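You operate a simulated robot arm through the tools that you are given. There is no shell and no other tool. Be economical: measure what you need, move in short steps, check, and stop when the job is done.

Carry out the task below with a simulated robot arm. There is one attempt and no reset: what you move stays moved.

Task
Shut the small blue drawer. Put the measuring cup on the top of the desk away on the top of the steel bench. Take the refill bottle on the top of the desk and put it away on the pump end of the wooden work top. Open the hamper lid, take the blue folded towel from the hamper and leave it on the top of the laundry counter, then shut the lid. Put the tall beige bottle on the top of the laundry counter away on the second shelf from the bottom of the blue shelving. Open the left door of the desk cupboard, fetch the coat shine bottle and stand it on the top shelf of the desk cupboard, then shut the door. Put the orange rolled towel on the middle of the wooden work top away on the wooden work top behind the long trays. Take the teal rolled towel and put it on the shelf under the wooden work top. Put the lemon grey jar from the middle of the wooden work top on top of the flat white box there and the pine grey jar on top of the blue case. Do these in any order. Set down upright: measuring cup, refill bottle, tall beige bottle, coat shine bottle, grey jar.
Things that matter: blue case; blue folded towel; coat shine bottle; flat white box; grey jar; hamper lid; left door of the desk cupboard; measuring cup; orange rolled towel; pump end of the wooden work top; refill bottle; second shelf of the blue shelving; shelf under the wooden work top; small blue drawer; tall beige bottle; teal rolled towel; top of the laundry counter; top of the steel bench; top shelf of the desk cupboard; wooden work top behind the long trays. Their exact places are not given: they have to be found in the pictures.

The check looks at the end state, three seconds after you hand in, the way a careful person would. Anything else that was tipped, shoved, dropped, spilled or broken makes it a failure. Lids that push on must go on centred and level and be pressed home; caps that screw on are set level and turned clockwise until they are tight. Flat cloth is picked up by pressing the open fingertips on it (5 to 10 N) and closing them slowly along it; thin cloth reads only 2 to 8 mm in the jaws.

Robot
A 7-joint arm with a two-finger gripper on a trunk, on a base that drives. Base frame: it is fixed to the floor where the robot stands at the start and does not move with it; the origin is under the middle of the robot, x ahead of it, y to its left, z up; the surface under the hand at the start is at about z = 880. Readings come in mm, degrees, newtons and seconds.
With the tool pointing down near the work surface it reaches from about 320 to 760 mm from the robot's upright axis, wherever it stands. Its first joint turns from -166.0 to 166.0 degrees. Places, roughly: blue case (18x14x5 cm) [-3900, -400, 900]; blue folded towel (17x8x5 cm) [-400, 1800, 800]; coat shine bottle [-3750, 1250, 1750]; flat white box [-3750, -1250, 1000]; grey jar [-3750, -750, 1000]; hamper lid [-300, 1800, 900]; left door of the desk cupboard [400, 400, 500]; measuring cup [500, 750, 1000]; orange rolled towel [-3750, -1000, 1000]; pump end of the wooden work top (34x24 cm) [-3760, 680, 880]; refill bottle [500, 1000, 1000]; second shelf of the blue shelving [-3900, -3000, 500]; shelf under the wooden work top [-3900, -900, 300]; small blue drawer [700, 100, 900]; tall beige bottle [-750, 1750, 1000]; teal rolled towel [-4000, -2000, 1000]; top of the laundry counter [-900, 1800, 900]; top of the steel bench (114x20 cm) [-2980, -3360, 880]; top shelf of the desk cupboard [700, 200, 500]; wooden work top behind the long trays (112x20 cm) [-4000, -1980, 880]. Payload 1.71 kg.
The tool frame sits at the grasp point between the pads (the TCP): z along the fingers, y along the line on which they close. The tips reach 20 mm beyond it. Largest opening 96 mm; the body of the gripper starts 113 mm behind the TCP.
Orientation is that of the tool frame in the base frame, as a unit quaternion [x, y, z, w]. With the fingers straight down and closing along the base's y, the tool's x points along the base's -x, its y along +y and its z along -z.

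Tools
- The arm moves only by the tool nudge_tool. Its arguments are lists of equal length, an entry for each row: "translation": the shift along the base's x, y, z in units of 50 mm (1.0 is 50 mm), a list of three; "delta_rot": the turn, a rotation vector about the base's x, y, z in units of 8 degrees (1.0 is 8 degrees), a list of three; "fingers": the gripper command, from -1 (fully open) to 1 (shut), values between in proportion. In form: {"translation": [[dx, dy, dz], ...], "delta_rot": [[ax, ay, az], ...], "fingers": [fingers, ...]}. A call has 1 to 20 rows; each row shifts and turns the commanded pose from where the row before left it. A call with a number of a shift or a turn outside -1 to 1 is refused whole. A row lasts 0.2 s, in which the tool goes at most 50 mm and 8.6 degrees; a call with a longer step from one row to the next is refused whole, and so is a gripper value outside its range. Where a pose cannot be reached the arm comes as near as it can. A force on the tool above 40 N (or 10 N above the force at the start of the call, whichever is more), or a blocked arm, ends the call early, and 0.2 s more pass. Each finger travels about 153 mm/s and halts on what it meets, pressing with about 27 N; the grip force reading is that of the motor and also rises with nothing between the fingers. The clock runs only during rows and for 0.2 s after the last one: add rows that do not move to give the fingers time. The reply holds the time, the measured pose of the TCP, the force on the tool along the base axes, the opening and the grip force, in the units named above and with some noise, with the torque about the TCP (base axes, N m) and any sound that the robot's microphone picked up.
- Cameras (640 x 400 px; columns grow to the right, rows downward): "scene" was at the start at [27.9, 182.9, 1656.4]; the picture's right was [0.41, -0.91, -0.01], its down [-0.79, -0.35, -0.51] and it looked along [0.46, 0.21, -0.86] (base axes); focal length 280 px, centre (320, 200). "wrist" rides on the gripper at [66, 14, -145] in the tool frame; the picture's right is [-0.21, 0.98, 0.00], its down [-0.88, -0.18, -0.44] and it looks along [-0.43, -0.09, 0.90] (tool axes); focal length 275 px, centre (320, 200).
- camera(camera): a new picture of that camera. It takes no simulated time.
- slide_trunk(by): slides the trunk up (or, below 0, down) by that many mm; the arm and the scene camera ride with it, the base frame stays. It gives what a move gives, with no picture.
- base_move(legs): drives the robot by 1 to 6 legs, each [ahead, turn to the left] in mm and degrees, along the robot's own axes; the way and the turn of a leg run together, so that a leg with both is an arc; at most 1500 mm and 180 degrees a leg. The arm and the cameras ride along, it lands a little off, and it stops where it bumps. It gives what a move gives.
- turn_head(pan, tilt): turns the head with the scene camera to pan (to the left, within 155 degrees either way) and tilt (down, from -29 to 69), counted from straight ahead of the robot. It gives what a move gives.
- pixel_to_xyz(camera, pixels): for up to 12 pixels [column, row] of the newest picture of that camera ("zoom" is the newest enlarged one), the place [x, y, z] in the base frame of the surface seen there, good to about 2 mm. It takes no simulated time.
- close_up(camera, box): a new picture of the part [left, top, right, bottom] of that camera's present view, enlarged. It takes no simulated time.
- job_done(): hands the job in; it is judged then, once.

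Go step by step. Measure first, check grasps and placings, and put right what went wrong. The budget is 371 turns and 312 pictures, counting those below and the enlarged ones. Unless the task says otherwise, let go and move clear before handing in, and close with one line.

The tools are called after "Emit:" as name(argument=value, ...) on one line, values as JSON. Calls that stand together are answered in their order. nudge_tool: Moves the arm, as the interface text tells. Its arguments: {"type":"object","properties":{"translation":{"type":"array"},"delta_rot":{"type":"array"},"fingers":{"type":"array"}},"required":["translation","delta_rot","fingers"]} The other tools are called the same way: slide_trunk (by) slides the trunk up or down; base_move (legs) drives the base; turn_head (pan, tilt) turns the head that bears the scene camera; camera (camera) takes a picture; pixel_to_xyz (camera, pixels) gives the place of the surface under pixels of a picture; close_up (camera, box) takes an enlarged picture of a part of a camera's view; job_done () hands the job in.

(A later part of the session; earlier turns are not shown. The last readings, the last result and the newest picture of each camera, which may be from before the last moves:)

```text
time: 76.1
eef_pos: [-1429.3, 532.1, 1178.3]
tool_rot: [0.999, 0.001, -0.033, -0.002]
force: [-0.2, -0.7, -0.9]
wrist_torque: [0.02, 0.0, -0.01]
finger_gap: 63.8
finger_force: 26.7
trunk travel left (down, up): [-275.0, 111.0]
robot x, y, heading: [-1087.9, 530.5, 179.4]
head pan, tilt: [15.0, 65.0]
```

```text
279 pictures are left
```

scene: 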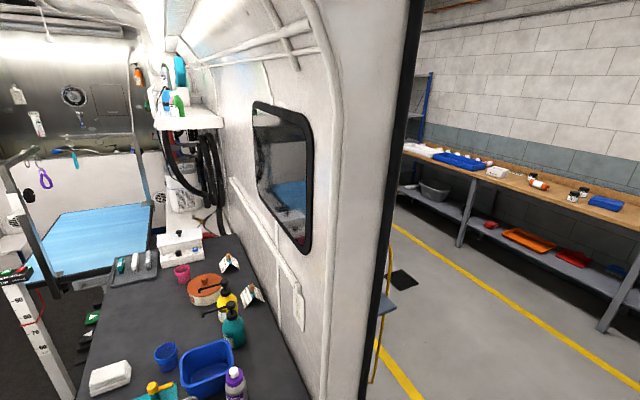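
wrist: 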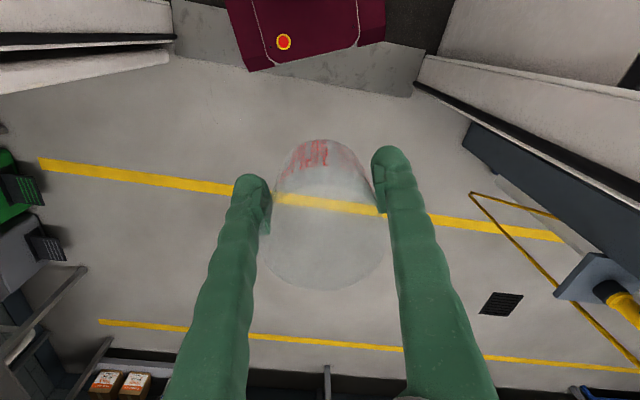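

The head view does not seem to change, so something near the head is jammed; I check around the base with the wrist camera.

Emit:
camera(camera="wrist")

Emit:
pixel_to_xyz(camera="wrist", pixels=[[235, 55], [300, 50], [380, 40], [150, 60], [420, 60], [100, 40], [480, 80], [200, 60], [400, 90]])

Emit:
turn_head(pan=90, tilt=10)

Emit:
camera(camera="scene")

```text
278 pictures are left
```

wrist: 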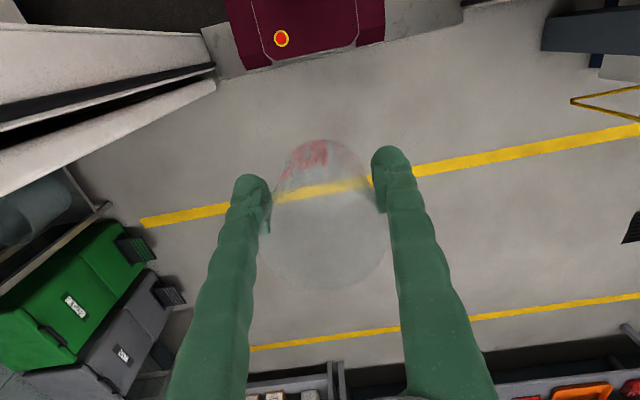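

```text
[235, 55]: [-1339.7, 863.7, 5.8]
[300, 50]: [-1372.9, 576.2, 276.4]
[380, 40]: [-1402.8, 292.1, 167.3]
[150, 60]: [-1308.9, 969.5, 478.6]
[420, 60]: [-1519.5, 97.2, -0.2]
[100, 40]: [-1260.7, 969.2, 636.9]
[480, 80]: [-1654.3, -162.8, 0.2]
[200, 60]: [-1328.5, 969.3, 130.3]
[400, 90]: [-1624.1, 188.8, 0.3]
```

```text
time: 77.6
eef_pos: [-1439.2, 529.2, 1174.5]
tool_rot: [1.0, 0.001, -0.029, -0.003]
force: [0.0, -0.1, -0.3]
wrist_torque: [0.05, 0.0, 0.03]
finger_gap: 63.9
finger_force: 26.9
trunk travel left (down, up): [-275.0, 111.0]
robot x, y, heading: [-1085.5, 533.4, 179.1]
head pan, tilt: [90.0, 10.0]
```

```text
277 pictures are left
```

scene: 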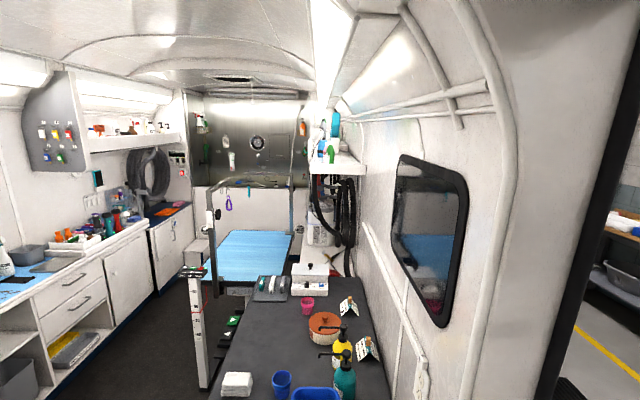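

The base itself is clear of both jambs (y≈290..775 in 0..969); the raised elbow of the tucked arm is likely hitting the header and head. I back up, lower the trunk and stretch the arm a little.

Emit:
base_move(legs=[[-120, 0]])

Emit:
slide_trunk(by=-150)

Emit:
nudge_tool(translation=[[-0.8, 0, 0], [-0.8, 0, 0], [-0.8, 0, 0], [-0.8, 0, 0], [0, 0, 0]], delta_rot=[[0, 0, 0], [0, 0, 0], [0, 0, 0], [0, 0, 0], [0, 0, 0]], fingers=[0.4, 0.4, 0.4, 0.4, 0.4])

Emit:
turn_head(pan=0, tilt=20)

Emit:
camera(camera="scene")

```text
time: 78.9
eef_pos: [-1341.6, 527.5, 1166.9]
tool_rot: [1.0, 0.002, -0.018, -0.001]
force: [-0.1, 0.6, -0.5]
wrist_torque: [0.02, 0.05, 0.01]
finger_gap: 63.9
finger_force: 26.7
trunk travel left (down, up): [-275.0, 111.0]
robot x, y, heading: [-969.1, 530.1, 179.3]
head pan, tilt: [90.0, 10.0]
```

```text
time: 80.6
eef_pos: [-1335.6, 529.1, 1019.1]
tool_rot: [1.0, 0.0, -0.02, -0.001]
force: [0.6, 1.3, -0.2]
wrist_torque: [-0.02, 0.01, 0.0]
finger_gap: 63.8
finger_force: 27.2
trunk travel left (down, up): [-125.0, 261.0]
robot x, y, heading: [-964.7, 531.4, 179.1]
head pan, tilt: [90.0, 10.0]
```

```text
time: 81.8
eef_pos: [-1501.2, 530.0, 1020.7]
tool_rot: [1.0, 0.002, -0.019, -0.002]
force: [0.9, 0.2, 1.0]
wrist_torque: [0.0, 0.09, 0.0]
finger_gap: 63.7
finger_force: 26.8
trunk travel left (down, up): [-125.0, 261.0]
robot x, y, heading: [-969.8, 526.3, 179.0]
head pan, tilt: [90.0, 10.0]
```

```text
time: 83.5
eef_pos: [-1503.1, 529.3, 1018.2]
tool_rot: [1.0, 0.001, -0.017, -0.003]
force: [-0.2, 0.2, -0.1]
wrist_torque: [-0.02, 0.01, 0.01]
finger_gap: 64.0
finger_force: 26.8
trunk travel left (down, up): [-125.0, 261.0]
robot x, y, heading: [-965.4, 533.0, 179.1]
head pan, tilt: [0.0, 20.0]
```

```text
276 pictures are left
```

scene: 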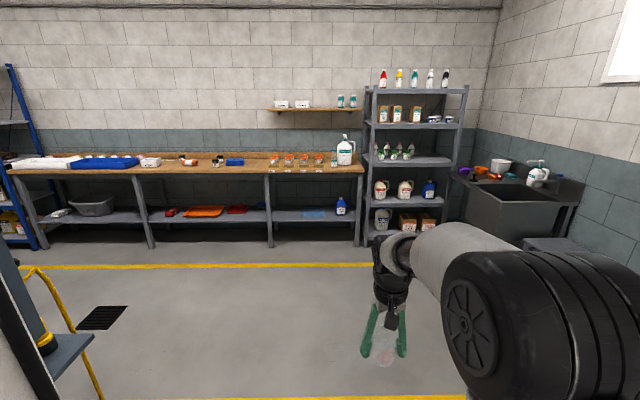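

The way ahead is clear now. Driving out into the shop, then looking around.

Emit:
base_move(legs=[[1500, 0]])

Emit:
camera(camera="scene")

Emit:
turn_head(pan=60, tilt=20)

Emit:
camera(camera="scene")

Emit:
turn_head(pan=105, tilt=20)

Emit:
camera(camera="scene")

```text
time: 91.4
eef_pos: [-2999.4, 548.3, 1018.4]
tool_rot: [1.0, 0.002, -0.017, -0.002]
force: [0.1, 0.5, -1.0]
wrist_torque: [0.02, -0.01, 0.01]
finger_gap: 63.9
finger_force: 27.5
trunk travel left (down, up): [-125.0, 261.0]
robot x, y, heading: [-2460.6, 552.8, 179.3]
head pan, tilt: [0.0, 20.0]
```

```text
275 pictures are left
```

scene: 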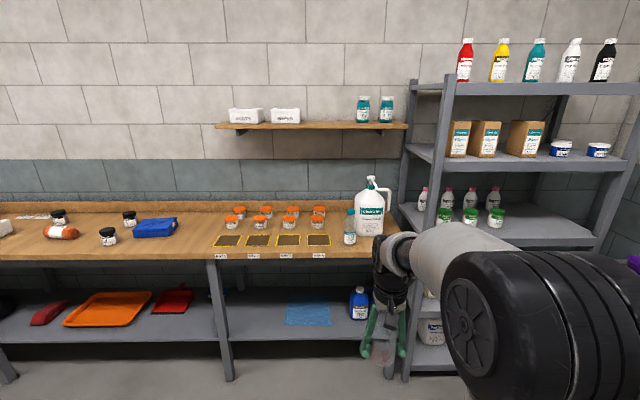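

```text
time: 92.7
eef_pos: [-2984.5, 548.4, 1026.5]
tool_rot: [1.0, 0.003, -0.025, -0.001]
force: [0.5, 0.2, 0.2]
wrist_torque: [-0.04, -0.01, 0.01]
finger_gap: 64.0
finger_force: 27.1
trunk travel left (down, up): [-125.0, 261.0]
robot x, y, heading: [-2463.3, 549.7, 179.5]
head pan, tilt: [60.0, 20.0]
```

```text
274 pictures are left
```

scene: 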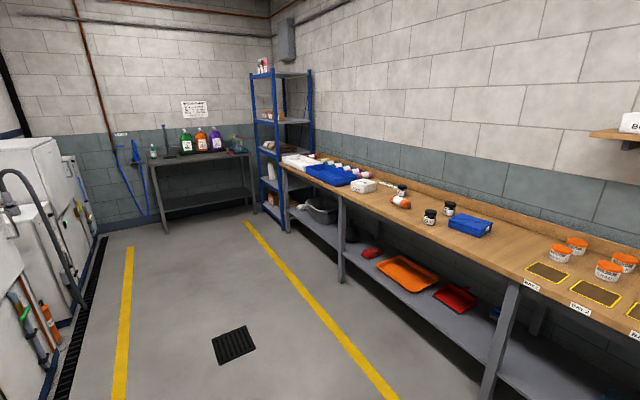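

```text
time: 93.8
eef_pos: [-2984.6, 547.5, 1026.3]
tool_rot: [1.0, 0.003, -0.026, -0.002]
force: [0.4, -0.2, 0.2]
wrist_torque: [-0.02, 0.05, 0.0]
finger_gap: 63.8
finger_force: 26.7
trunk travel left (down, up): [-125.0, 261.0]
robot x, y, heading: [-2461.2, 554.4, 179.1]
head pan, tilt: [105.0, 20.0]
```

```text
273 pictures are left
```

scene: 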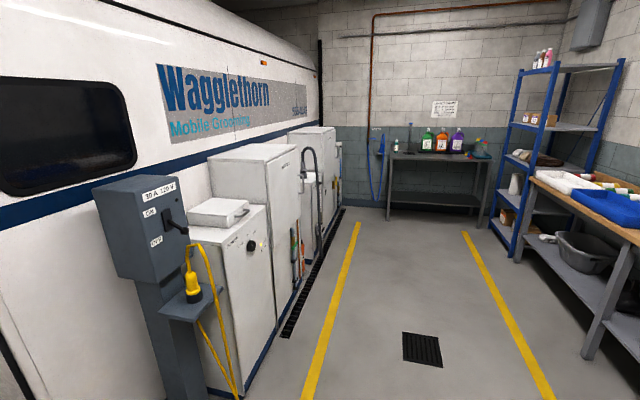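

The steel bench with coloured bottles is at the far wall (pixel (430,160)). I'll drive down the aisle toward it.

Emit:
base_move(legs=[[400, 0], [0, 91], [1500, 0], [1400, 0]])

Emit:
turn_head(pan=0, tilt=35)

Emit:
camera(camera="scene")

```text
time: 115.7
eef_pos: [-2898.1, -2870.2, 1025.6]
tool_rot: [0.705, 0.709, -0.018, 0.017]
force: [0.4, 0.3, -0.3]
wrist_torque: [0.0, 0.02, -0.04]
finger_gap: 63.8
finger_force: 27.4
trunk travel left (down, up): [-125.0, 261.0]
robot x, y, heading: [-2903.9, -2352.5, -90.7]
head pan, tilt: [105.0, 20.0]
```

```text
time: 117.5
eef_pos: [-2896.8, -2853.8, 1033.7]
tool_rot: [0.704, 0.709, -0.025, 0.022]
force: [-0.6, 0.4, 0.5]
wrist_torque: [0.0, 0.02, 0.0]
finger_gap: 64.1
finger_force: 26.7
trunk travel left (down, up): [-125.0, 261.0]
robot x, y, heading: [-2900.4, -2348.8, -90.7]
head pan, tilt: [0.0, 35.0]
```

```text
272 pictures are left
```

scene: 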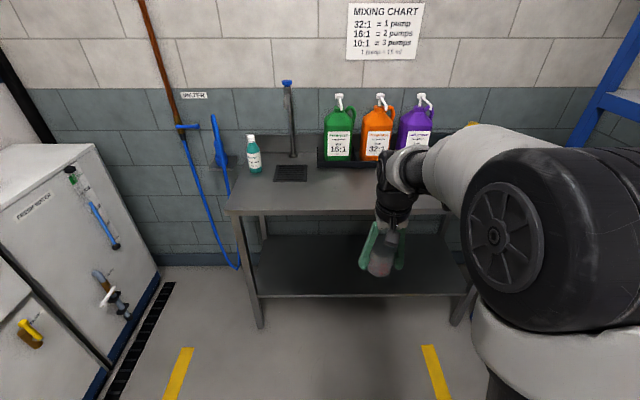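

Bench top is in view; measuring its surface and front edge.

Emit:
pixel_to_xyz(camera="scene", pixels=[[240, 205], [330, 205], [350, 190], [300, 200], [330, 214], [253, 170], [290, 172], [340, 165]])

```text
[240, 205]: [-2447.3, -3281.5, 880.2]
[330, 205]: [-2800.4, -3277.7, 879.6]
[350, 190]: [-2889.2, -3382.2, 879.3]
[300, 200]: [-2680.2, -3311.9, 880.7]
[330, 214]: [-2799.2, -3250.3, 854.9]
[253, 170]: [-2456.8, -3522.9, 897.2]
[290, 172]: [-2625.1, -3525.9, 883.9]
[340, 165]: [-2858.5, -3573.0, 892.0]
```

Bench top z=880, front edge y≈−3250. I drive 340 mm closer, straighten the 3.8° tilt, and move over (-2830,-3345).

Emit:
base_move(legs=[[340, 0]])

Emit:
nudge_tool(translation=[[0.3, -0.8, 0], [0.3, -0.8, 0], [0.3, -0.8, 0], [0.3, -0.6, 0], [0, 0, 0]], delta_rot=[[0.47, 0, 0], [0, 0, 0], [0, 0, 0], [0, 0, 0], [0, 0, 0]], fingers=[0.4, 0.4, 0.4, 0.4, 0.4])

```text
time: 119.8
eef_pos: [-2902.6, -3194.3, 1033.4]
tool_rot: [0.705, 0.709, -0.024, 0.022]
force: [-0.3, -0.4, 0.2]
wrist_torque: [0.04, 0.0, -0.01]
finger_gap: 63.9
finger_force: 27.3
trunk travel left (down, up): [-125.0, 261.0]
robot x, y, heading: [-2902.9, -2687.5, -90.8]
head pan, tilt: [0.0, 35.0]
```

```text
time: 121.0
eef_pos: [-2842.1, -3331.4, 1041.1]
tool_rot: [0.705, 0.709, -0.006, 0.003]
force: [0.1, 0.1, -1.9]
wrist_torque: [0.05, 0.01, 0.01]
finger_gap: 63.6
finger_force: 26.6
trunk travel left (down, up): [-125.0, 261.0]
robot x, y, heading: [-2902.3, -2688.5, -90.7]
head pan, tilt: [0.0, 35.0]
```

Level now at (-2842,-3331,1041). Lowering to just above the bench.

Emit:
nudge_tool(translation=[[0, 0, -0.8], [0, 0, -0.8], [0, 0, -0.7], [0, 0, 0]], delta_rot=[[0.07, 0, 0], [0, 0, 0], [0, 0, 0], [0, 0, 0]], fingers=[0.4, 0.4, 0.4, 0.4])

Emit:
close_up(camera="scene", box=[220, 130, 460, 280])

```text
time: 122.0
eef_pos: [-2840.9, -3329.9, 925.0]
tool_rot: [0.705, 0.709, -0.004, 0.0]
force: [-0.1, 0.2, 0.6]
wrist_torque: [0.0, -0.01, -0.03]
finger_gap: 63.6
finger_force: 27.2
trunk travel left (down, up): [-125.0, 261.0]
robot x, y, heading: [-2906.8, -2690.3, -91.1]
head pan, tilt: [0.0, 35.0]
```

```text
2.67 times, centred on (340, 205) of scene
```

zoom: 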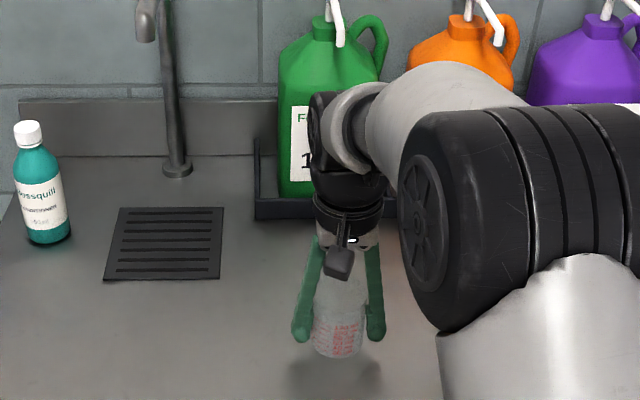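

Cup is upright above the bench, jugs clear. I lower in small steps to feel contact.

Emit:
nudge_tool(translation=[[0, 0, -0.1], [0, 0, -0.08], [0, 0, -0.06], [0, 0, 0]], delta_rot=[[0, 0, 0], [0, 0, 0], [0, 0, 0], [0, 0, 0]], fingers=[0.4, 0.4, 0.4, 0.4])

```text
time: 123.0
eef_pos: [-2839.1, -3328.7, 914.1]
tool_rot: [0.705, 0.709, -0.003, 0.001]
force: [0.3, 1.3, 9.0]
wrist_torque: [-0.3, -0.09, 0.02]
finger_gap: 64.1
finger_force: 26.7
trunk travel left (down, up): [-125.0, 261.0]
robot x, y, heading: [-2905.2, -2688.3, -90.6]
head pan, tilt: [0.0, 35.0]
```

Contact (9 N up). Release slowly and rise.

Emit:
nudge_tool(translation=[[0, 0, 0], [0, 0, 0], [0, 0, 0], [0, 0, 0], [0, 0, 0], [0, 0, 0.3], [0, 0, 0.8], [0, 0, 0.9], [0, 0, 0.9], [0, 0, 0.9], [0, 0, 0.9]], delta_rot=[[0, 0, 0], [0, 0, 0], [0, 0, 0], [0, 0, 0], [0, 0, 0], [0, 0, 0], [0, 0, 0], [0, 0, 0], [0, 0, 0], [0, 0, 0], [0, 0, 0]], fingers=[-0.35, -0.45, -0.6, -0.8, -1, -1, -1, -1, -1, -1, -1])

Emit:
close_up(camera="scene", box=[220, 130, 460, 280])

```text
time: 125.4
eef_pos: [-2842.2, -3327.7, 1151.1]
tool_rot: [0.705, 0.709, -0.003, 0.001]
force: [-0.3, -0.8, 0.5]
wrist_torque: [-0.02, -0.01, 0.0]
finger_gap: 95.9
finger_force: 0.1
trunk travel left (down, up): [-125.0, 261.0]
robot x, y, heading: [-2906.9, -2687.0, -90.6]
head pan, tilt: [0.0, 35.0]
```

```text
2.67 times, centred on (340, 205) of scene
```

zoom: 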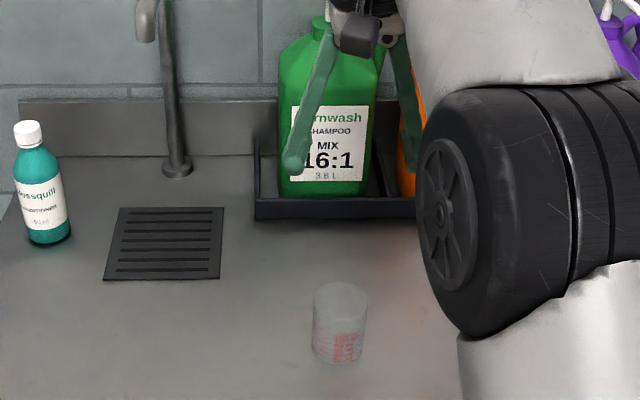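

Cup stands upright on the bench. Now I back up the aisle and face the work top.

Emit:
base_move(legs=[[-900, 0], [0, -89]])

Emit:
turn_head(pan=15, tilt=30)

Emit:
camera(camera="scene")

```text
time: 135.0
eef_pos: [-3526.5, -1859.0, 1149.1]
tool_rot: [1.0, 0.015, -0.003, -0.001]
force: [-0.1, -0.1, -0.5]
wrist_torque: [-0.02, -0.01, 0.0]
finger_gap: 96.0
finger_force: 0.0
trunk travel left (down, up): [-125.0, 261.0]
robot x, y, heading: [-2891.0, -1790.2, -179.5]
head pan, tilt: [0.0, 35.0]
```

```text
time: 135.8
eef_pos: [-3511.0, -1860.3, 1160.7]
tool_rot: [1.0, 0.014, -0.009, -0.002]
force: [-0.3, 0.5, -0.4]
wrist_torque: [0.0, -0.07, 0.0]
finger_gap: 95.8
finger_force: 0.1
trunk travel left (down, up): [-125.0, 261.0]
robot x, y, heading: [-2891.1, -1786.5, -179.2]
head pan, tilt: [15.0, 30.0]
```

```text
269 pictures are left
```

scene: 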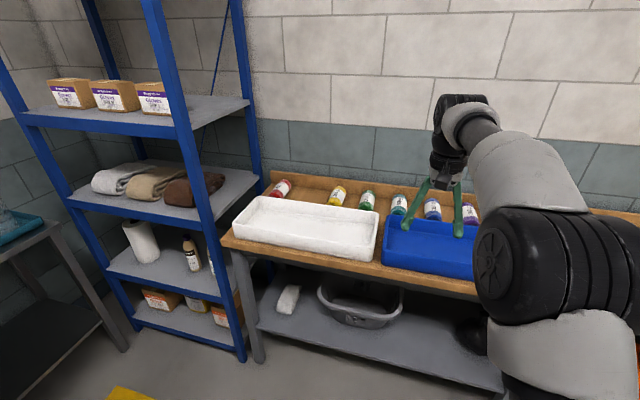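

Rolled towels lie in a row behind the trays. I zoom to identify the teal one.

Emit:
close_up(camera="scene", box=[250, 160, 490, 280])

Emit:
pixel_to_xyz(camera="zoom", pixels=[[80, 70], [240, 95], [315, 105], [400, 115], [490, 125], [585, 135], [160, 90], [160, 120], [300, 190], [420, 200], [400, 290], [120, 220]])

```text
2.67 times, centred on (370, 220) of scene
```

zoom: 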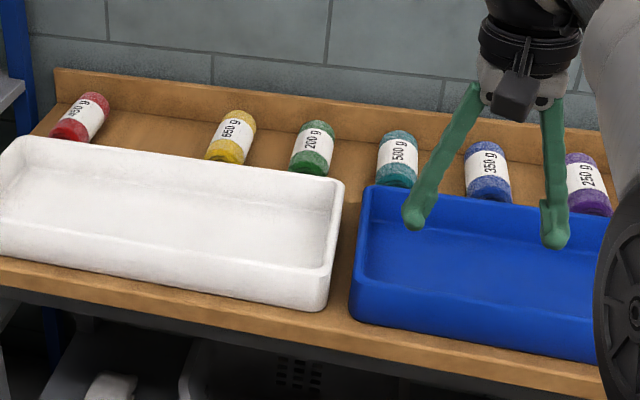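

```text
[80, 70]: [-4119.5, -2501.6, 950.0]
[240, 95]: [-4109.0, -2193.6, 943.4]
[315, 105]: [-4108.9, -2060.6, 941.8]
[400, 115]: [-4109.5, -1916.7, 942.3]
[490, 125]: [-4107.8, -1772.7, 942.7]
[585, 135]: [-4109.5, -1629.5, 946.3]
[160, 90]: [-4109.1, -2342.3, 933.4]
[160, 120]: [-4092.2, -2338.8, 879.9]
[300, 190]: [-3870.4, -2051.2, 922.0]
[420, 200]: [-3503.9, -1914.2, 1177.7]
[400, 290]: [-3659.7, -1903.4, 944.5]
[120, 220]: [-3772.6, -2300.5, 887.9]
```

Teal (500 g) is at y≈−1917, behind the blue tray. I measure the work top's front edge and lower shelf.

Emit:
pixel_to_xyz(camera="scene", pixels=[[300, 253], [300, 262], [380, 278], [330, 340], [440, 360], [480, 378], [250, 300], [300, 315], [440, 380], [355, 305], [420, 320]])

Emit:
pixel_to_xyz(camera="zoom", pixels=[[398, 150], [398, 180], [380, 155], [415, 155], [395, 135], [400, 190], [485, 195], [315, 165], [360, 195], [385, 320], [380, 218]])

```text
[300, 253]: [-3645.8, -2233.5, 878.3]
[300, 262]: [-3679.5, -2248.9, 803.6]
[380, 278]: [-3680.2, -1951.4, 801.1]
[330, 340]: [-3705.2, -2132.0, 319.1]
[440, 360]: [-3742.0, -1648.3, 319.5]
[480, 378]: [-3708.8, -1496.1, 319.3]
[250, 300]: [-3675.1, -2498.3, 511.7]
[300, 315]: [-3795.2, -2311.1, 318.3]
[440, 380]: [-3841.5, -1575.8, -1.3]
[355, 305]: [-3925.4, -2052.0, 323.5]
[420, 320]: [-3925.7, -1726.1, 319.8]
```

```text
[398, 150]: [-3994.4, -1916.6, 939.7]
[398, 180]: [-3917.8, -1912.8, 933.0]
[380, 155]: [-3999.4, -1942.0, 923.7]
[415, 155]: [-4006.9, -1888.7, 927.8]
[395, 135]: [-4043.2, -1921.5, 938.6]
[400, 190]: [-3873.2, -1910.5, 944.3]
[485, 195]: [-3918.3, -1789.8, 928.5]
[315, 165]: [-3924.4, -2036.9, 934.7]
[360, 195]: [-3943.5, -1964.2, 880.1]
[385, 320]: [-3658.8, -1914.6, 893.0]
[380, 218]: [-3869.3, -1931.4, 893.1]
```

Towel runs x≈−4100..−3915 at y≈−1917, top z≈943; lower shelf z≈319, front x≈−3700. I'll grip it with the tool pitched 45° forward so it stays flat when later slid under the top. Driving closer and pitching.

Emit:
base_move(legs=[[350, 0]])

Emit:
nudge_tool(translation=[[0, -0.2, 0], [0, -0.2, 0], [0, -0.2, 0], [0, -0.2, 0], [0, -0.2, 0], [0, 0, 0], [0, 0, 0]], delta_rot=[[0, 1, 0], [0, 1, 0], [0, 1, 0], [0, 1, 0], [0, 1, 0], [0, 0.6, 0], [0, 0, 0]], fingers=[-1, -1, -1, -1, -1, -1, -1])

Emit:
camera(camera="wrist")

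```text
time: 138.2
eef_pos: [-3868.5, -1865.3, 1161.0]
tool_rot: [1.0, 0.015, -0.01, -0.003]
force: [0.5, 0.5, 0.4]
wrist_torque: [0.01, -0.01, 0.01]
finger_gap: 96.0
finger_force: 0.1
trunk travel left (down, up): [-125.0, 261.0]
robot x, y, heading: [-3243.7, -1787.8, -179.3]
head pan, tilt: [15.0, 30.0]
```

```text
time: 139.8
eef_pos: [-3850.1, -1913.9, 1169.6]
tool_rot: [0.917, 0.014, -0.398, -0.007]
force: [0.7, 0.3, 0.0]
wrist_torque: [-0.01, 0.01, 0.01]
finger_gap: 95.9
finger_force: 0.0
trunk travel left (down, up): [-125.0, 261.0]
robot x, y, heading: [-3246.8, -1791.9, -179.3]
head pan, tilt: [15.0, 30.0]
```

```text
267 pictures are left
```

wrist: 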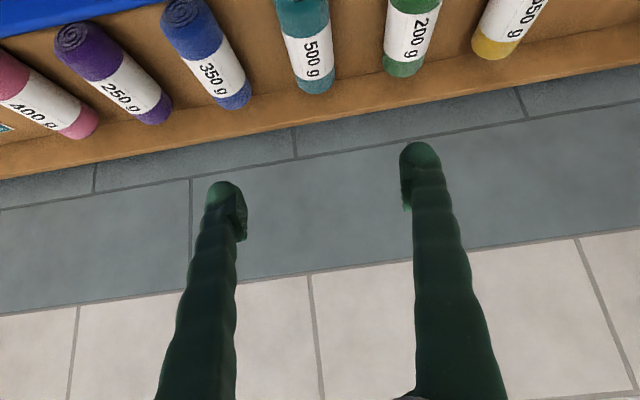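

Pitched 47° – the wrist camera would come close to the tray rim, so I reduce to ~35°, then move above the towel centre.

Emit:
nudge_tool(translation=[[-0.7, 0, 0], [-0.9, 0, 0], [-0.9, 0, 0], [-0.5, 0, 0], [0, 0, -0.9], [0, 0, -0.9], [0, 0, 0]], delta_rot=[[0, -0.8, 0], [0, -0.7, 0], [0, 0, 0], [0, 0, 0], [0, 0, 0], [0, 0, 0], [0, 0, 0]], fingers=[-1, -1, -1, -1, -1, -1, -1])

Emit:
camera(camera="wrist")

```text
time: 141.4
eef_pos: [-3998.9, -1917.4, 1080.8]
tool_rot: [0.954, 0.014, -0.3, -0.006]
force: [0.5, 0.3, 0.1]
wrist_torque: [0.01, -0.02, 0.01]
finger_gap: 96.1
finger_force: 0.0
trunk travel left (down, up): [-125.0, 261.0]
robot x, y, heading: [-3246.4, -1788.0, -179.1]
head pan, tilt: [15.0, 30.0]
```

```text
266 pictures are left
```

wrist: 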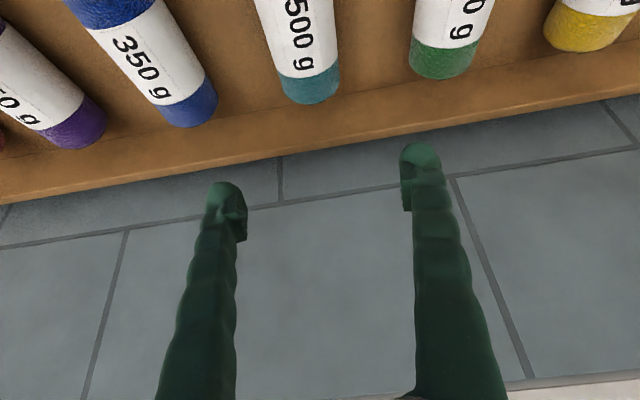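

Emit:
pixel_to_xyz(camera="wrist", pixels=[[278, 60], [338, 50], [310, 70], [310, 98], [300, 20], [214, 100], [412, 60]])

```text
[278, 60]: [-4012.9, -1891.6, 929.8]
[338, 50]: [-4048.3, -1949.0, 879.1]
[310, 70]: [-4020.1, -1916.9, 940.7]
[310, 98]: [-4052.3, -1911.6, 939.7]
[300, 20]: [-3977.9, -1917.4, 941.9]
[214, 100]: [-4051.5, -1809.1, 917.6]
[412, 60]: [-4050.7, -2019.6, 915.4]
```

Top ridge at y=−1917, far end x≈−4057, so centre x≈−3986. Descending.

Emit:
nudge_tool(translation=[[0.25, 0, -0.7], [0, 0, -0.9], [0, 0, -0.9], [0, 0, -0.5], [0, 0, -0.3], [0, 0, 0]], delta_rot=[[0, 0, 0], [0, 0, 0], [0, 0, 0], [0, 0, 0], [0, 0, 0], [0, 0, 0]], fingers=[-1, -1, -1, -1, -1, -1])

Emit:
nudge_tool(translation=[[0, 0, 0], [0, 0, 0], [0, 0, 0], [0, 0, 0], [0, 0, 0], [0, 0, 0]], delta_rot=[[0, 0, 0], [0, 0, 0], [0, 0, 0], [0, 0, 0], [0, 0, 0], [0, 0, 0]], fingers=[-0.6, -0.3, 0, 0.3, 0.5, 0.5])

```text
time: 142.8
eef_pos: [-3987.7, -1913.3, 913.6]
tool_rot: [0.954, 0.014, -0.299, -0.006]
force: [-0.5, 0.3, -0.5]
wrist_torque: [-0.02, -0.02, 0.02]
finger_gap: 96.2
finger_force: 0.0
trunk travel left (down, up): [-125.0, 261.0]
robot x, y, heading: [-3246.5, -1791.8, -179.2]
head pan, tilt: [15.0, 30.0]
```

```text
time: 144.2
eef_pos: [-3987.4, -1913.9, 913.5]
tool_rot: [0.954, 0.014, -0.299, -0.006]
force: [0.4, 0.3, 1.3]
wrist_torque: [-0.01, -0.01, -0.06]
finger_gap: 61.7
finger_force: 26.4
trunk travel left (down, up): [-125.0, 261.0]
robot x, y, heading: [-3244.4, -1788.1, -179.4]
head pan, tilt: [15.0, 30.0]
```

Gripped at 62 mm. Lifting up and clear of the tray, then checking.

Emit:
nudge_tool(translation=[[0, 0, 0.4], [0, 0, 0.9], [0, 0, 0.9], [0, 0, 0.9], [0, 0, 0.6], [0, 0, 0]], delta_rot=[[0, 0, 0], [0, 0, 0], [0, 0, 0], [0, 0, 0], [0, 0, 0], [0, 0, 0]], fingers=[0.8, 0.8, 0.8, 0.8, 0.8, 0.8])

Emit:
camera(camera="wrist")

Emit:
camera(camera="scene")

```text
time: 145.6
eef_pos: [-3984.8, -1914.3, 1099.1]
tool_rot: [0.954, 0.015, -0.299, -0.006]
force: [0.3, 0.5, -1.7]
wrist_torque: [0.01, 0.0, -0.02]
finger_gap: 61.5
finger_force: 27.2
trunk travel left (down, up): [-125.0, 261.0]
robot x, y, heading: [-3246.8, -1790.6, -179.2]
head pan, tilt: [15.0, 30.0]
```

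```text
265 pictures are left
```

wrist: 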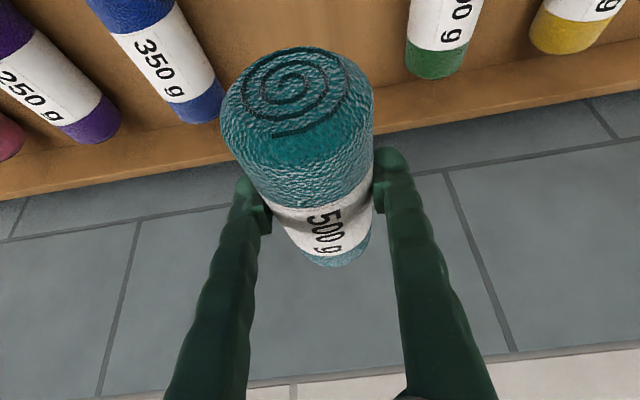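

```text
264 pictures are left
```

scene: 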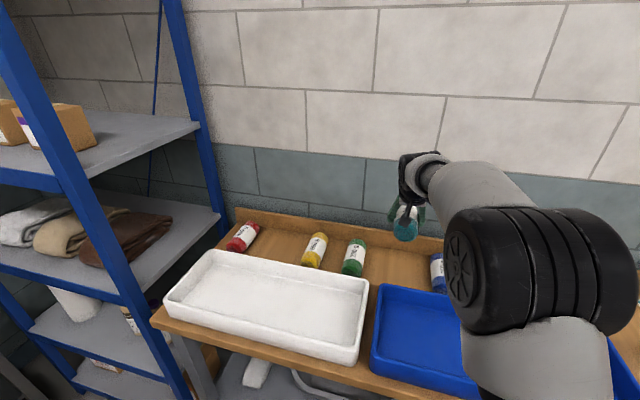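

Teal towel held level-ish. Backing away from the work top so I can lower in front of it.

Emit:
base_move(legs=[[-450, 0]])

Emit:
slide_trunk(by=-125)

Emit:
turn_head(pan=-5, tilt=40)

Emit:
camera(camera="scene")

```text
time: 148.5
eef_pos: [-3532.6, -1908.2, 1101.7]
tool_rot: [0.954, 0.014, -0.299, -0.006]
force: [0.0, 0.5, -1.0]
wrist_torque: [0.01, 0.0, -0.03]
finger_gap: 61.4
finger_force: 27.3
trunk travel left (down, up): [-125.0, 261.0]
robot x, y, heading: [-2791.9, -1785.9, -179.2]
head pan, tilt: [15.0, 30.0]
```

```text
time: 150.0
eef_pos: [-3516.5, -1909.1, 987.0]
tool_rot: [0.951, 0.013, -0.307, -0.006]
force: [-0.6, 0.7, -0.7]
wrist_torque: [-0.04, -0.02, -0.03]
finger_gap: 61.6
finger_force: 27.2
trunk travel left (down, up): [0.0, 386.0]
robot x, y, heading: [-2797.2, -1784.7, -179.4]
head pan, tilt: [15.0, 30.0]
```

```text
time: 150.8
eef_pos: [-3516.1, -1909.2, 987.0]
tool_rot: [0.952, 0.014, -0.305, -0.006]
force: [-0.4, -0.2, -0.4]
wrist_torque: [0.0, -0.03, 0.01]
finger_gap: 61.5
finger_force: 27.2
trunk travel left (down, up): [0.0, 386.0]
robot x, y, heading: [-2793.5, -1782.9, -179.4]
head pan, tilt: [-5.0, 40.0]
```

```text
263 pictures are left
```

scene: 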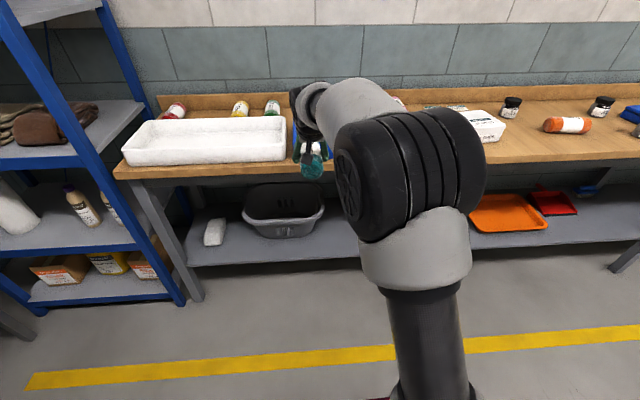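

I measure the free lower-shelf space right of the tub.

Emit:
pixel_to_xyz(camera="scene", pixels=[[322, 212], [330, 240], [350, 240], [355, 255], [240, 235], [200, 262], [230, 255], [310, 240], [475, 225], [180, 225]])

Emit:
close_up(camera="scene", box=[180, 160, 400, 290])

```text
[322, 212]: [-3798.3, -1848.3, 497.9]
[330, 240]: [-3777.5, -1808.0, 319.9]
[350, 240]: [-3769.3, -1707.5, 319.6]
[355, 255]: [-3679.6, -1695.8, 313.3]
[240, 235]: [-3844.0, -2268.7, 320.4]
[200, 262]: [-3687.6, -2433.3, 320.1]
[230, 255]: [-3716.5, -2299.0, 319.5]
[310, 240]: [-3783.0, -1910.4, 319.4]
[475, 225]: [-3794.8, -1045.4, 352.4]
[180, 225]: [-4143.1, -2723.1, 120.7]
```

```text
2.91 times, centred on (290, 225) of scene
```

zoom: 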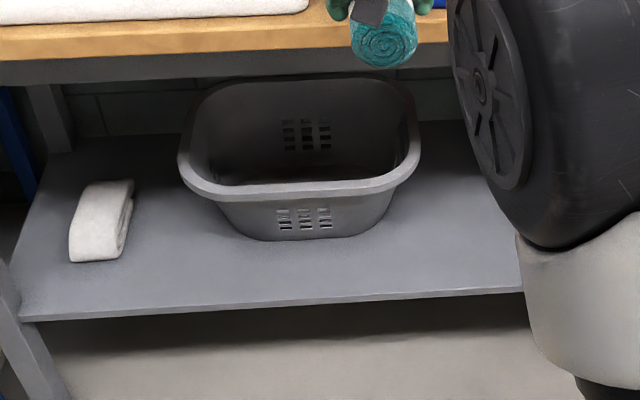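

Free space at y≈−1720. I shift sideways and lower in front of the bench.

Emit:
nudge_tool(translation=[[0, 0.95, 0], [0, 0.95, 0], [0, 0.95, 0], [0, 0.9, 0], [0, 0, -0.95], [0, 0, -0.95], [0, 0, -0.95], [0, 0, -0.95], [0, 0, -0.95], [0, 0, -0.95], [0, 0, -0.95], [0, 0, -0.95], [0, 0, 0]], delta_rot=[[0, 0, 0], [0, 0, 0], [0, 0, 0], [0, 0, 0], [0, 0, 0], [0, 0, 0], [0, 0, 0], [0, 0, 0], [0, 0, 0], [0, 0, 0], [0, 0, 0], [0, 0, 0], [0, 0, 0]], fingers=[0.8, 0.8, 0.8, 0.8, 0.8, 0.8, 0.8, 0.8, 0.8, 0.8, 0.8, 0.8, 0.8])

Emit:
camera(camera="scene")

Emit:
camera(camera="wrist")

```text
time: 153.6
eef_pos: [-3515.2, -1720.2, 605.7]
tool_rot: [0.952, 0.015, -0.307, -0.005]
force: [0.7, 0.9, -0.1]
wrist_torque: [-0.02, 0.0, 0.0]
finger_gap: 61.3
finger_force: 27.2
trunk travel left (down, up): [0.0, 386.0]
robot x, y, heading: [-2794.8, -1787.8, -179.5]
head pan, tilt: [-5.0, 40.0]
```

```text
261 pictures are left
```

scene: 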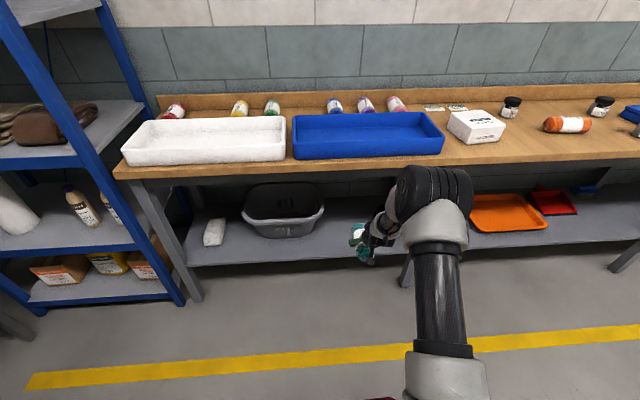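

```text
260 pictures are left
```

wrist: 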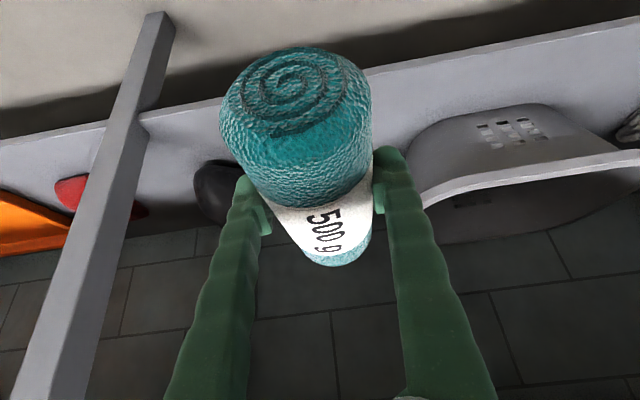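

Clear path to the free shelf space. Lowering further to about z=400.

Emit:
nudge_tool(translation=[[0.3, 0, -0.9], [0.3, 0, -0.9], [0.3, 0, -0.9], [0, 0, -0.9], [0, 0, -0.6], [0, 0, 0]], delta_rot=[[0, 0, 0], [0, 0, 0], [0, 0, 0], [0, 0, 0], [0, 0, 0], [0, 0, 0]], fingers=[0.8, 0.8, 0.8, 0.8, 0.8, 0.8])

Emit:
camera(camera="scene")

```text
time: 155.0
eef_pos: [-3470.6, -1721.1, 396.4]
tool_rot: [0.952, 0.014, -0.307, -0.007]
force: [-0.1, -0.3, -2.0]
wrist_torque: [-0.02, 0.01, 0.01]
finger_gap: 61.2
finger_force: 26.9
trunk travel left (down, up): [0.0, 386.0]
robot x, y, heading: [-2798.4, -1783.8, -179.2]
head pan, tilt: [-5.0, 40.0]
```

```text
259 pictures are left
```

scene: 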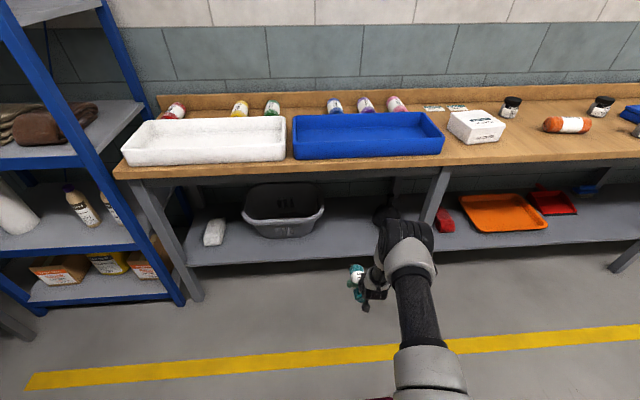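

Now driving forward ~300 to bring the towel over the lower shelf.

Emit:
base_move(legs=[[290, 0]])

Emit:
camera(camera="scene")

Emit:
camera(camera="wrist")

```text
time: 157.2
eef_pos: [-3764.4, -1726.3, 397.8]
tool_rot: [0.952, 0.015, -0.307, -0.005]
force: [-0.5, -0.2, -1.0]
wrist_torque: [0.01, 0.03, -0.01]
finger_gap: 61.2
finger_force: 27.2
trunk travel left (down, up): [0.0, 386.0]
robot x, y, heading: [-3088.7, -1786.3, -179.2]
head pan, tilt: [-5.0, 40.0]
```

```text
258 pictures are left
```

scene: 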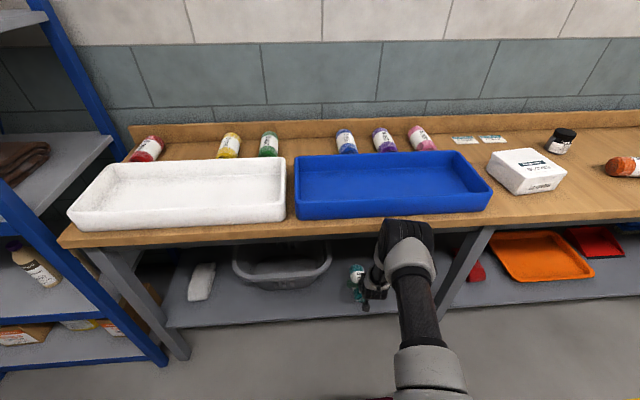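

```text
257 pictures are left
```

wrist: 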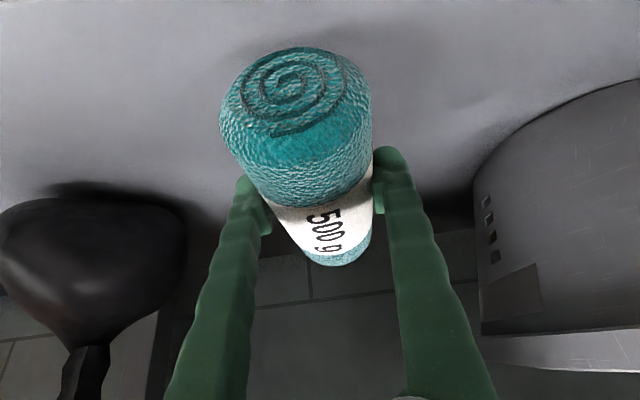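

Position good: TCP (-3764,-1726), shelf below the towel. Moving 25 mm further in and lowering until touch.

Emit:
nudge_tool(translation=[[-0.4, 0, -0.2], [0, 0, -0.3], [0, 0, -0.2], [0, 0, -0.1], [0, 0, -0.1], [0, 0, 0]], delta_rot=[[0, 0, 0], [0, 0, 0], [0, 0, 0], [0, 0, 0], [0, 0, 0], [0, 0, 0]], fingers=[0.8, 0.8, 0.8, 0.8, 0.8, 0.8])

```text
time: 158.6
eef_pos: [-3779.7, -1726.8, 361.9]
tool_rot: [0.949, 0.015, -0.313, -0.005]
force: [-0.3, -0.1, -1.1]
wrist_torque: [-0.01, -0.02, 0.01]
finger_gap: 61.0
finger_force: 27.2
trunk travel left (down, up): [0.0, 386.0]
robot x, y, heading: [-3091.0, -1785.8, -179.3]
head pan, tilt: [-5.0, 40.0]
```

Emit:
nudge_tool(translation=[[0, 0, -0.15], [0, 0, -0.15], [0, 0, 0]], delta_rot=[[0, 0, 0], [0, 0, 0], [0, 0, 0]], fingers=[0.8, 0.8, 0.8])

Emit:
camera(camera="wrist")

```text
time: 159.2
eef_pos: [-3777.0, -1726.8, 362.6]
tool_rot: [0.946, 0.015, -0.325, -0.005]
force: [1.1, 0.1, -1.2]
wrist_torque: [-0.02, 0.02, -0.02]
finger_gap: 61.8
finger_force: 26.7
trunk travel left (down, up): [0.0, 386.0]
robot x, y, heading: [-3091.7, -1787.8, -179.1]
head pan, tilt: [-5.0, 40.0]
stopped in row 3: the force on the tool passed its limit at 49 N (the readings are from after the stop); the commanded pose is now the measured one
```

```text
256 pictures are left
```

wrist: 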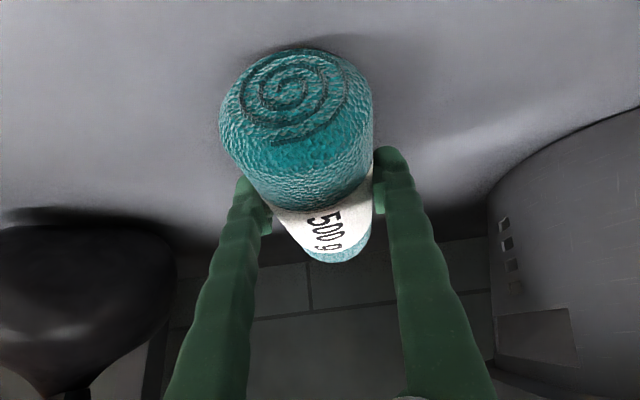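

Contact occurred just below; the arm settled ~8 mm above. I lower a few mm gently and release.

Emit:
nudge_tool(translation=[[0, 0, -0.08], [0, 0, -0.06], [0, 0, 0], [0, 0, 0]], delta_rot=[[0, -0.2, 0], [0, -0.2, 0], [0, 0, 0], [0, 0, 0]], fingers=[0.8, 0.8, 0.8, 0.8])

```text
time: 160.2
eef_pos: [-3778.3, -1724.4, 357.3]
tool_rot: [0.954, 0.015, -0.3, -0.006]
force: [1.3, -1.1, 10.5]
wrist_torque: [0.0, 0.88, 0.03]
finger_gap: 61.8
finger_force: 27.0
trunk travel left (down, up): [0.0, 386.0]
robot x, y, heading: [-3088.9, -1787.5, -179.2]
head pan, tilt: [-5.0, 40.0]
```

Contact with 10 N at the far end – it's on the shelf. Release gently and withdraw along the tool axis.

Emit:
nudge_tool(translation=[[0, 0, 0], [0, 0, 0], [0, 0, 0], [0, 0, 0], [0, 0, 0], [0.4, 0, 0.55], [0.4, 0, 0.55], [0.6, 0, 0.3], [0, 0, 0]], delta_rot=[[0, 0, 0], [0, 0, 0], [0, 0, 0], [0, 0, 0], [0, 0, 0], [0, 0, 0], [0, 0, 0], [0, 0, 0], [0, 0, 0]], fingers=[-0.3, -0.45, -0.6, -0.8, -1, -1, -1, -1, -1])

Emit:
camera(camera="wrist")

```text
time: 162.2
eef_pos: [-3707.8, -1724.1, 426.2]
tool_rot: [0.954, 0.015, -0.298, -0.006]
force: [0.2, -0.3, -0.1]
wrist_torque: [-0.02, -0.02, -0.02]
finger_gap: 95.8
finger_force: 0.1
trunk travel left (down, up): [0.0, 386.0]
robot x, y, heading: [-3086.5, -1789.3, -179.3]
head pan, tilt: [-5.0, 40.0]
```

```text
255 pictures are left
```

wrist: 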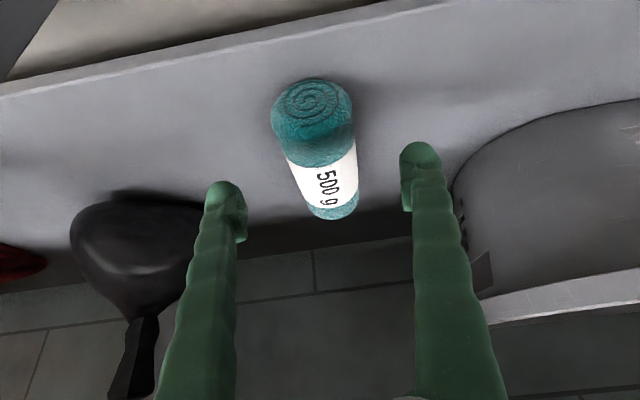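

Teal towel lies on the lower shelf. Backing out, then raising the trunk and arm.

Emit:
base_move(legs=[[-330, 0]])

Emit:
nudge_tool(translation=[[0, 0, 0.95], [0, 0, 0.95], [0, 0, 0.95], [0, 0, 0.95], [0, 0, 0.95], [0, 0, 0.95], [0, 0, 0.95], [0, 0, 0.95], [0, 0, 0.95], [0, 0, 0.95], [0, 0, 0]], delta_rot=[[0, 0, 0], [0, 0, 0], [0, 0, 0], [0, 0, 0], [0, 0, 0], [0, -1, 0], [0, -1, 0], [0, -1, 0], [0, -1, 0], [0, -0.3, 0], [0, 0, 0]], fingers=[-1, -1, -1, -1, -1, -1, -1, -1, -1, -1, -1])

Emit:
slide_trunk(by=250)

Emit:
turn_head(pan=-45, tilt=35)

Emit:
camera(camera="scene")

```text
time: 164.5
eef_pos: [-3374.6, -1719.2, 426.7]
tool_rot: [0.954, 0.014, -0.298, -0.006]
force: [0.3, -0.3, 0.2]
wrist_torque: [-0.02, 0.01, -0.01]
finger_gap: 96.0
finger_force: 0.1
trunk travel left (down, up): [0.0, 386.0]
robot x, y, heading: [-2755.5, -1784.0, -179.5]
head pan, tilt: [-5.0, 40.0]
```

```text
time: 166.9
eef_pos: [-3367.8, -1718.3, 911.6]
tool_rot: [1.0, 0.015, -0.011, -0.001]
force: [0.1, 0.9, 0.4]
wrist_torque: [0.0, -0.01, 0.0]
finger_gap: 95.9
finger_force: 0.1
trunk travel left (down, up): [0.0, 386.0]
robot x, y, heading: [-2758.7, -1785.1, -179.2]
head pan, tilt: [-5.0, 40.0]
```

```text
time: 169.4
eef_pos: [-3369.7, -1718.2, 1159.4]
tool_rot: [1.0, 0.015, -0.01, -0.002]
force: [-1.1, -0.6, -1.3]
wrist_torque: [-0.01, 0.01, 0.0]
finger_gap: 96.0
finger_force: 0.1
trunk travel left (down, up): [-250.0, 136.0]
robot x, y, heading: [-2759.8, -1787.2, -179.2]
head pan, tilt: [-5.0, 40.0]
```

```text
time: 170.5
eef_pos: [-3369.0, -1718.7, 1159.9]
tool_rot: [1.0, 0.015, -0.01, -0.002]
force: [0.0, 0.6, 0.0]
wrist_torque: [0.01, 0.0, -0.01]
finger_gap: 96.1
finger_force: 0.1
trunk travel left (down, up): [-250.0, 136.0]
robot x, y, heading: [-2756.5, -1785.9, -179.3]
head pan, tilt: [-45.0, 35.0]
```

```text
254 pictures are left
```

scene: 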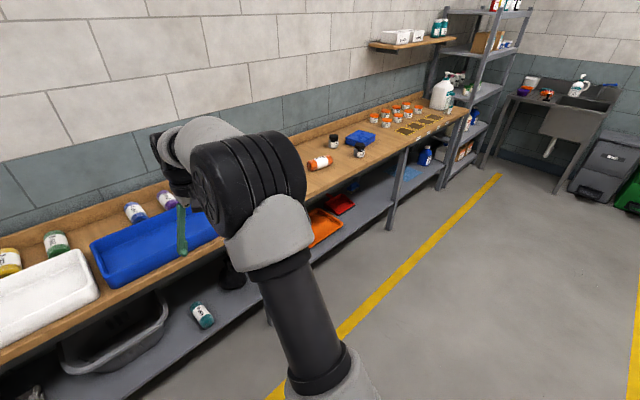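

Orange towel, two jars and the blue case are further right. Driving along to y≈−1000.

Emit:
base_move(legs=[[0, -90], [800, 0], [0, 90], [350, 0]])

Emit:
turn_head(pan=15, tilt=40)

Emit:
camera(camera="scene")

Emit:
camera(camera="wrist")

```text
time: 186.2
eef_pos: [-3711.7, -896.9, 1158.5]
tool_rot: [1.0, -0.003, -0.01, -0.001]
force: [0.5, 0.3, -0.9]
wrist_torque: [0.03, -0.01, 0.01]
finger_gap: 96.0
finger_force: 0.2
trunk travel left (down, up): [-250.0, 136.0]
robot x, y, heading: [-3102.8, -985.0, 178.5]
head pan, tilt: [-45.0, 35.0]
```

```text
time: 187.5
eef_pos: [-3693.6, -898.4, 1168.1]
tool_rot: [1.0, -0.003, -0.018, -0.002]
force: [-0.7, -0.5, -0.3]
wrist_torque: [0.02, -0.03, -0.01]
finger_gap: 95.9
finger_force: 0.1
trunk travel left (down, up): [-250.0, 136.0]
robot x, y, heading: [-3101.3, -986.6, 178.5]
head pan, tilt: [15.0, 40.0]
```

```text
253 pictures are left
```

scene: 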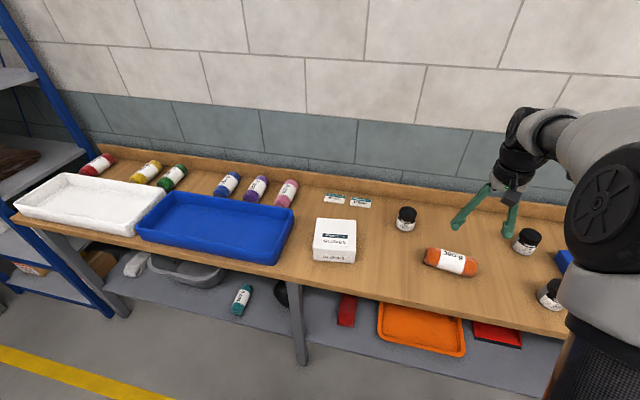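

```text
252 pictures are left
```

wrist: 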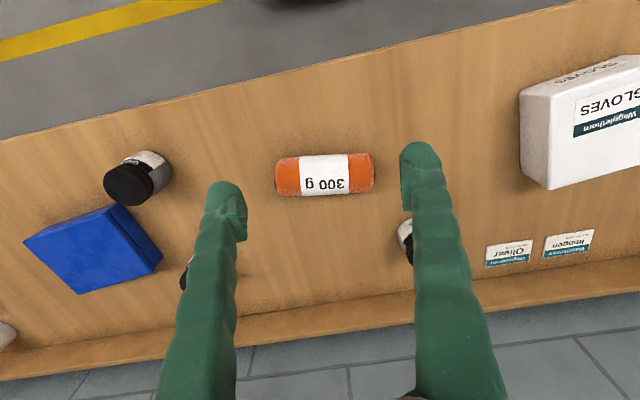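

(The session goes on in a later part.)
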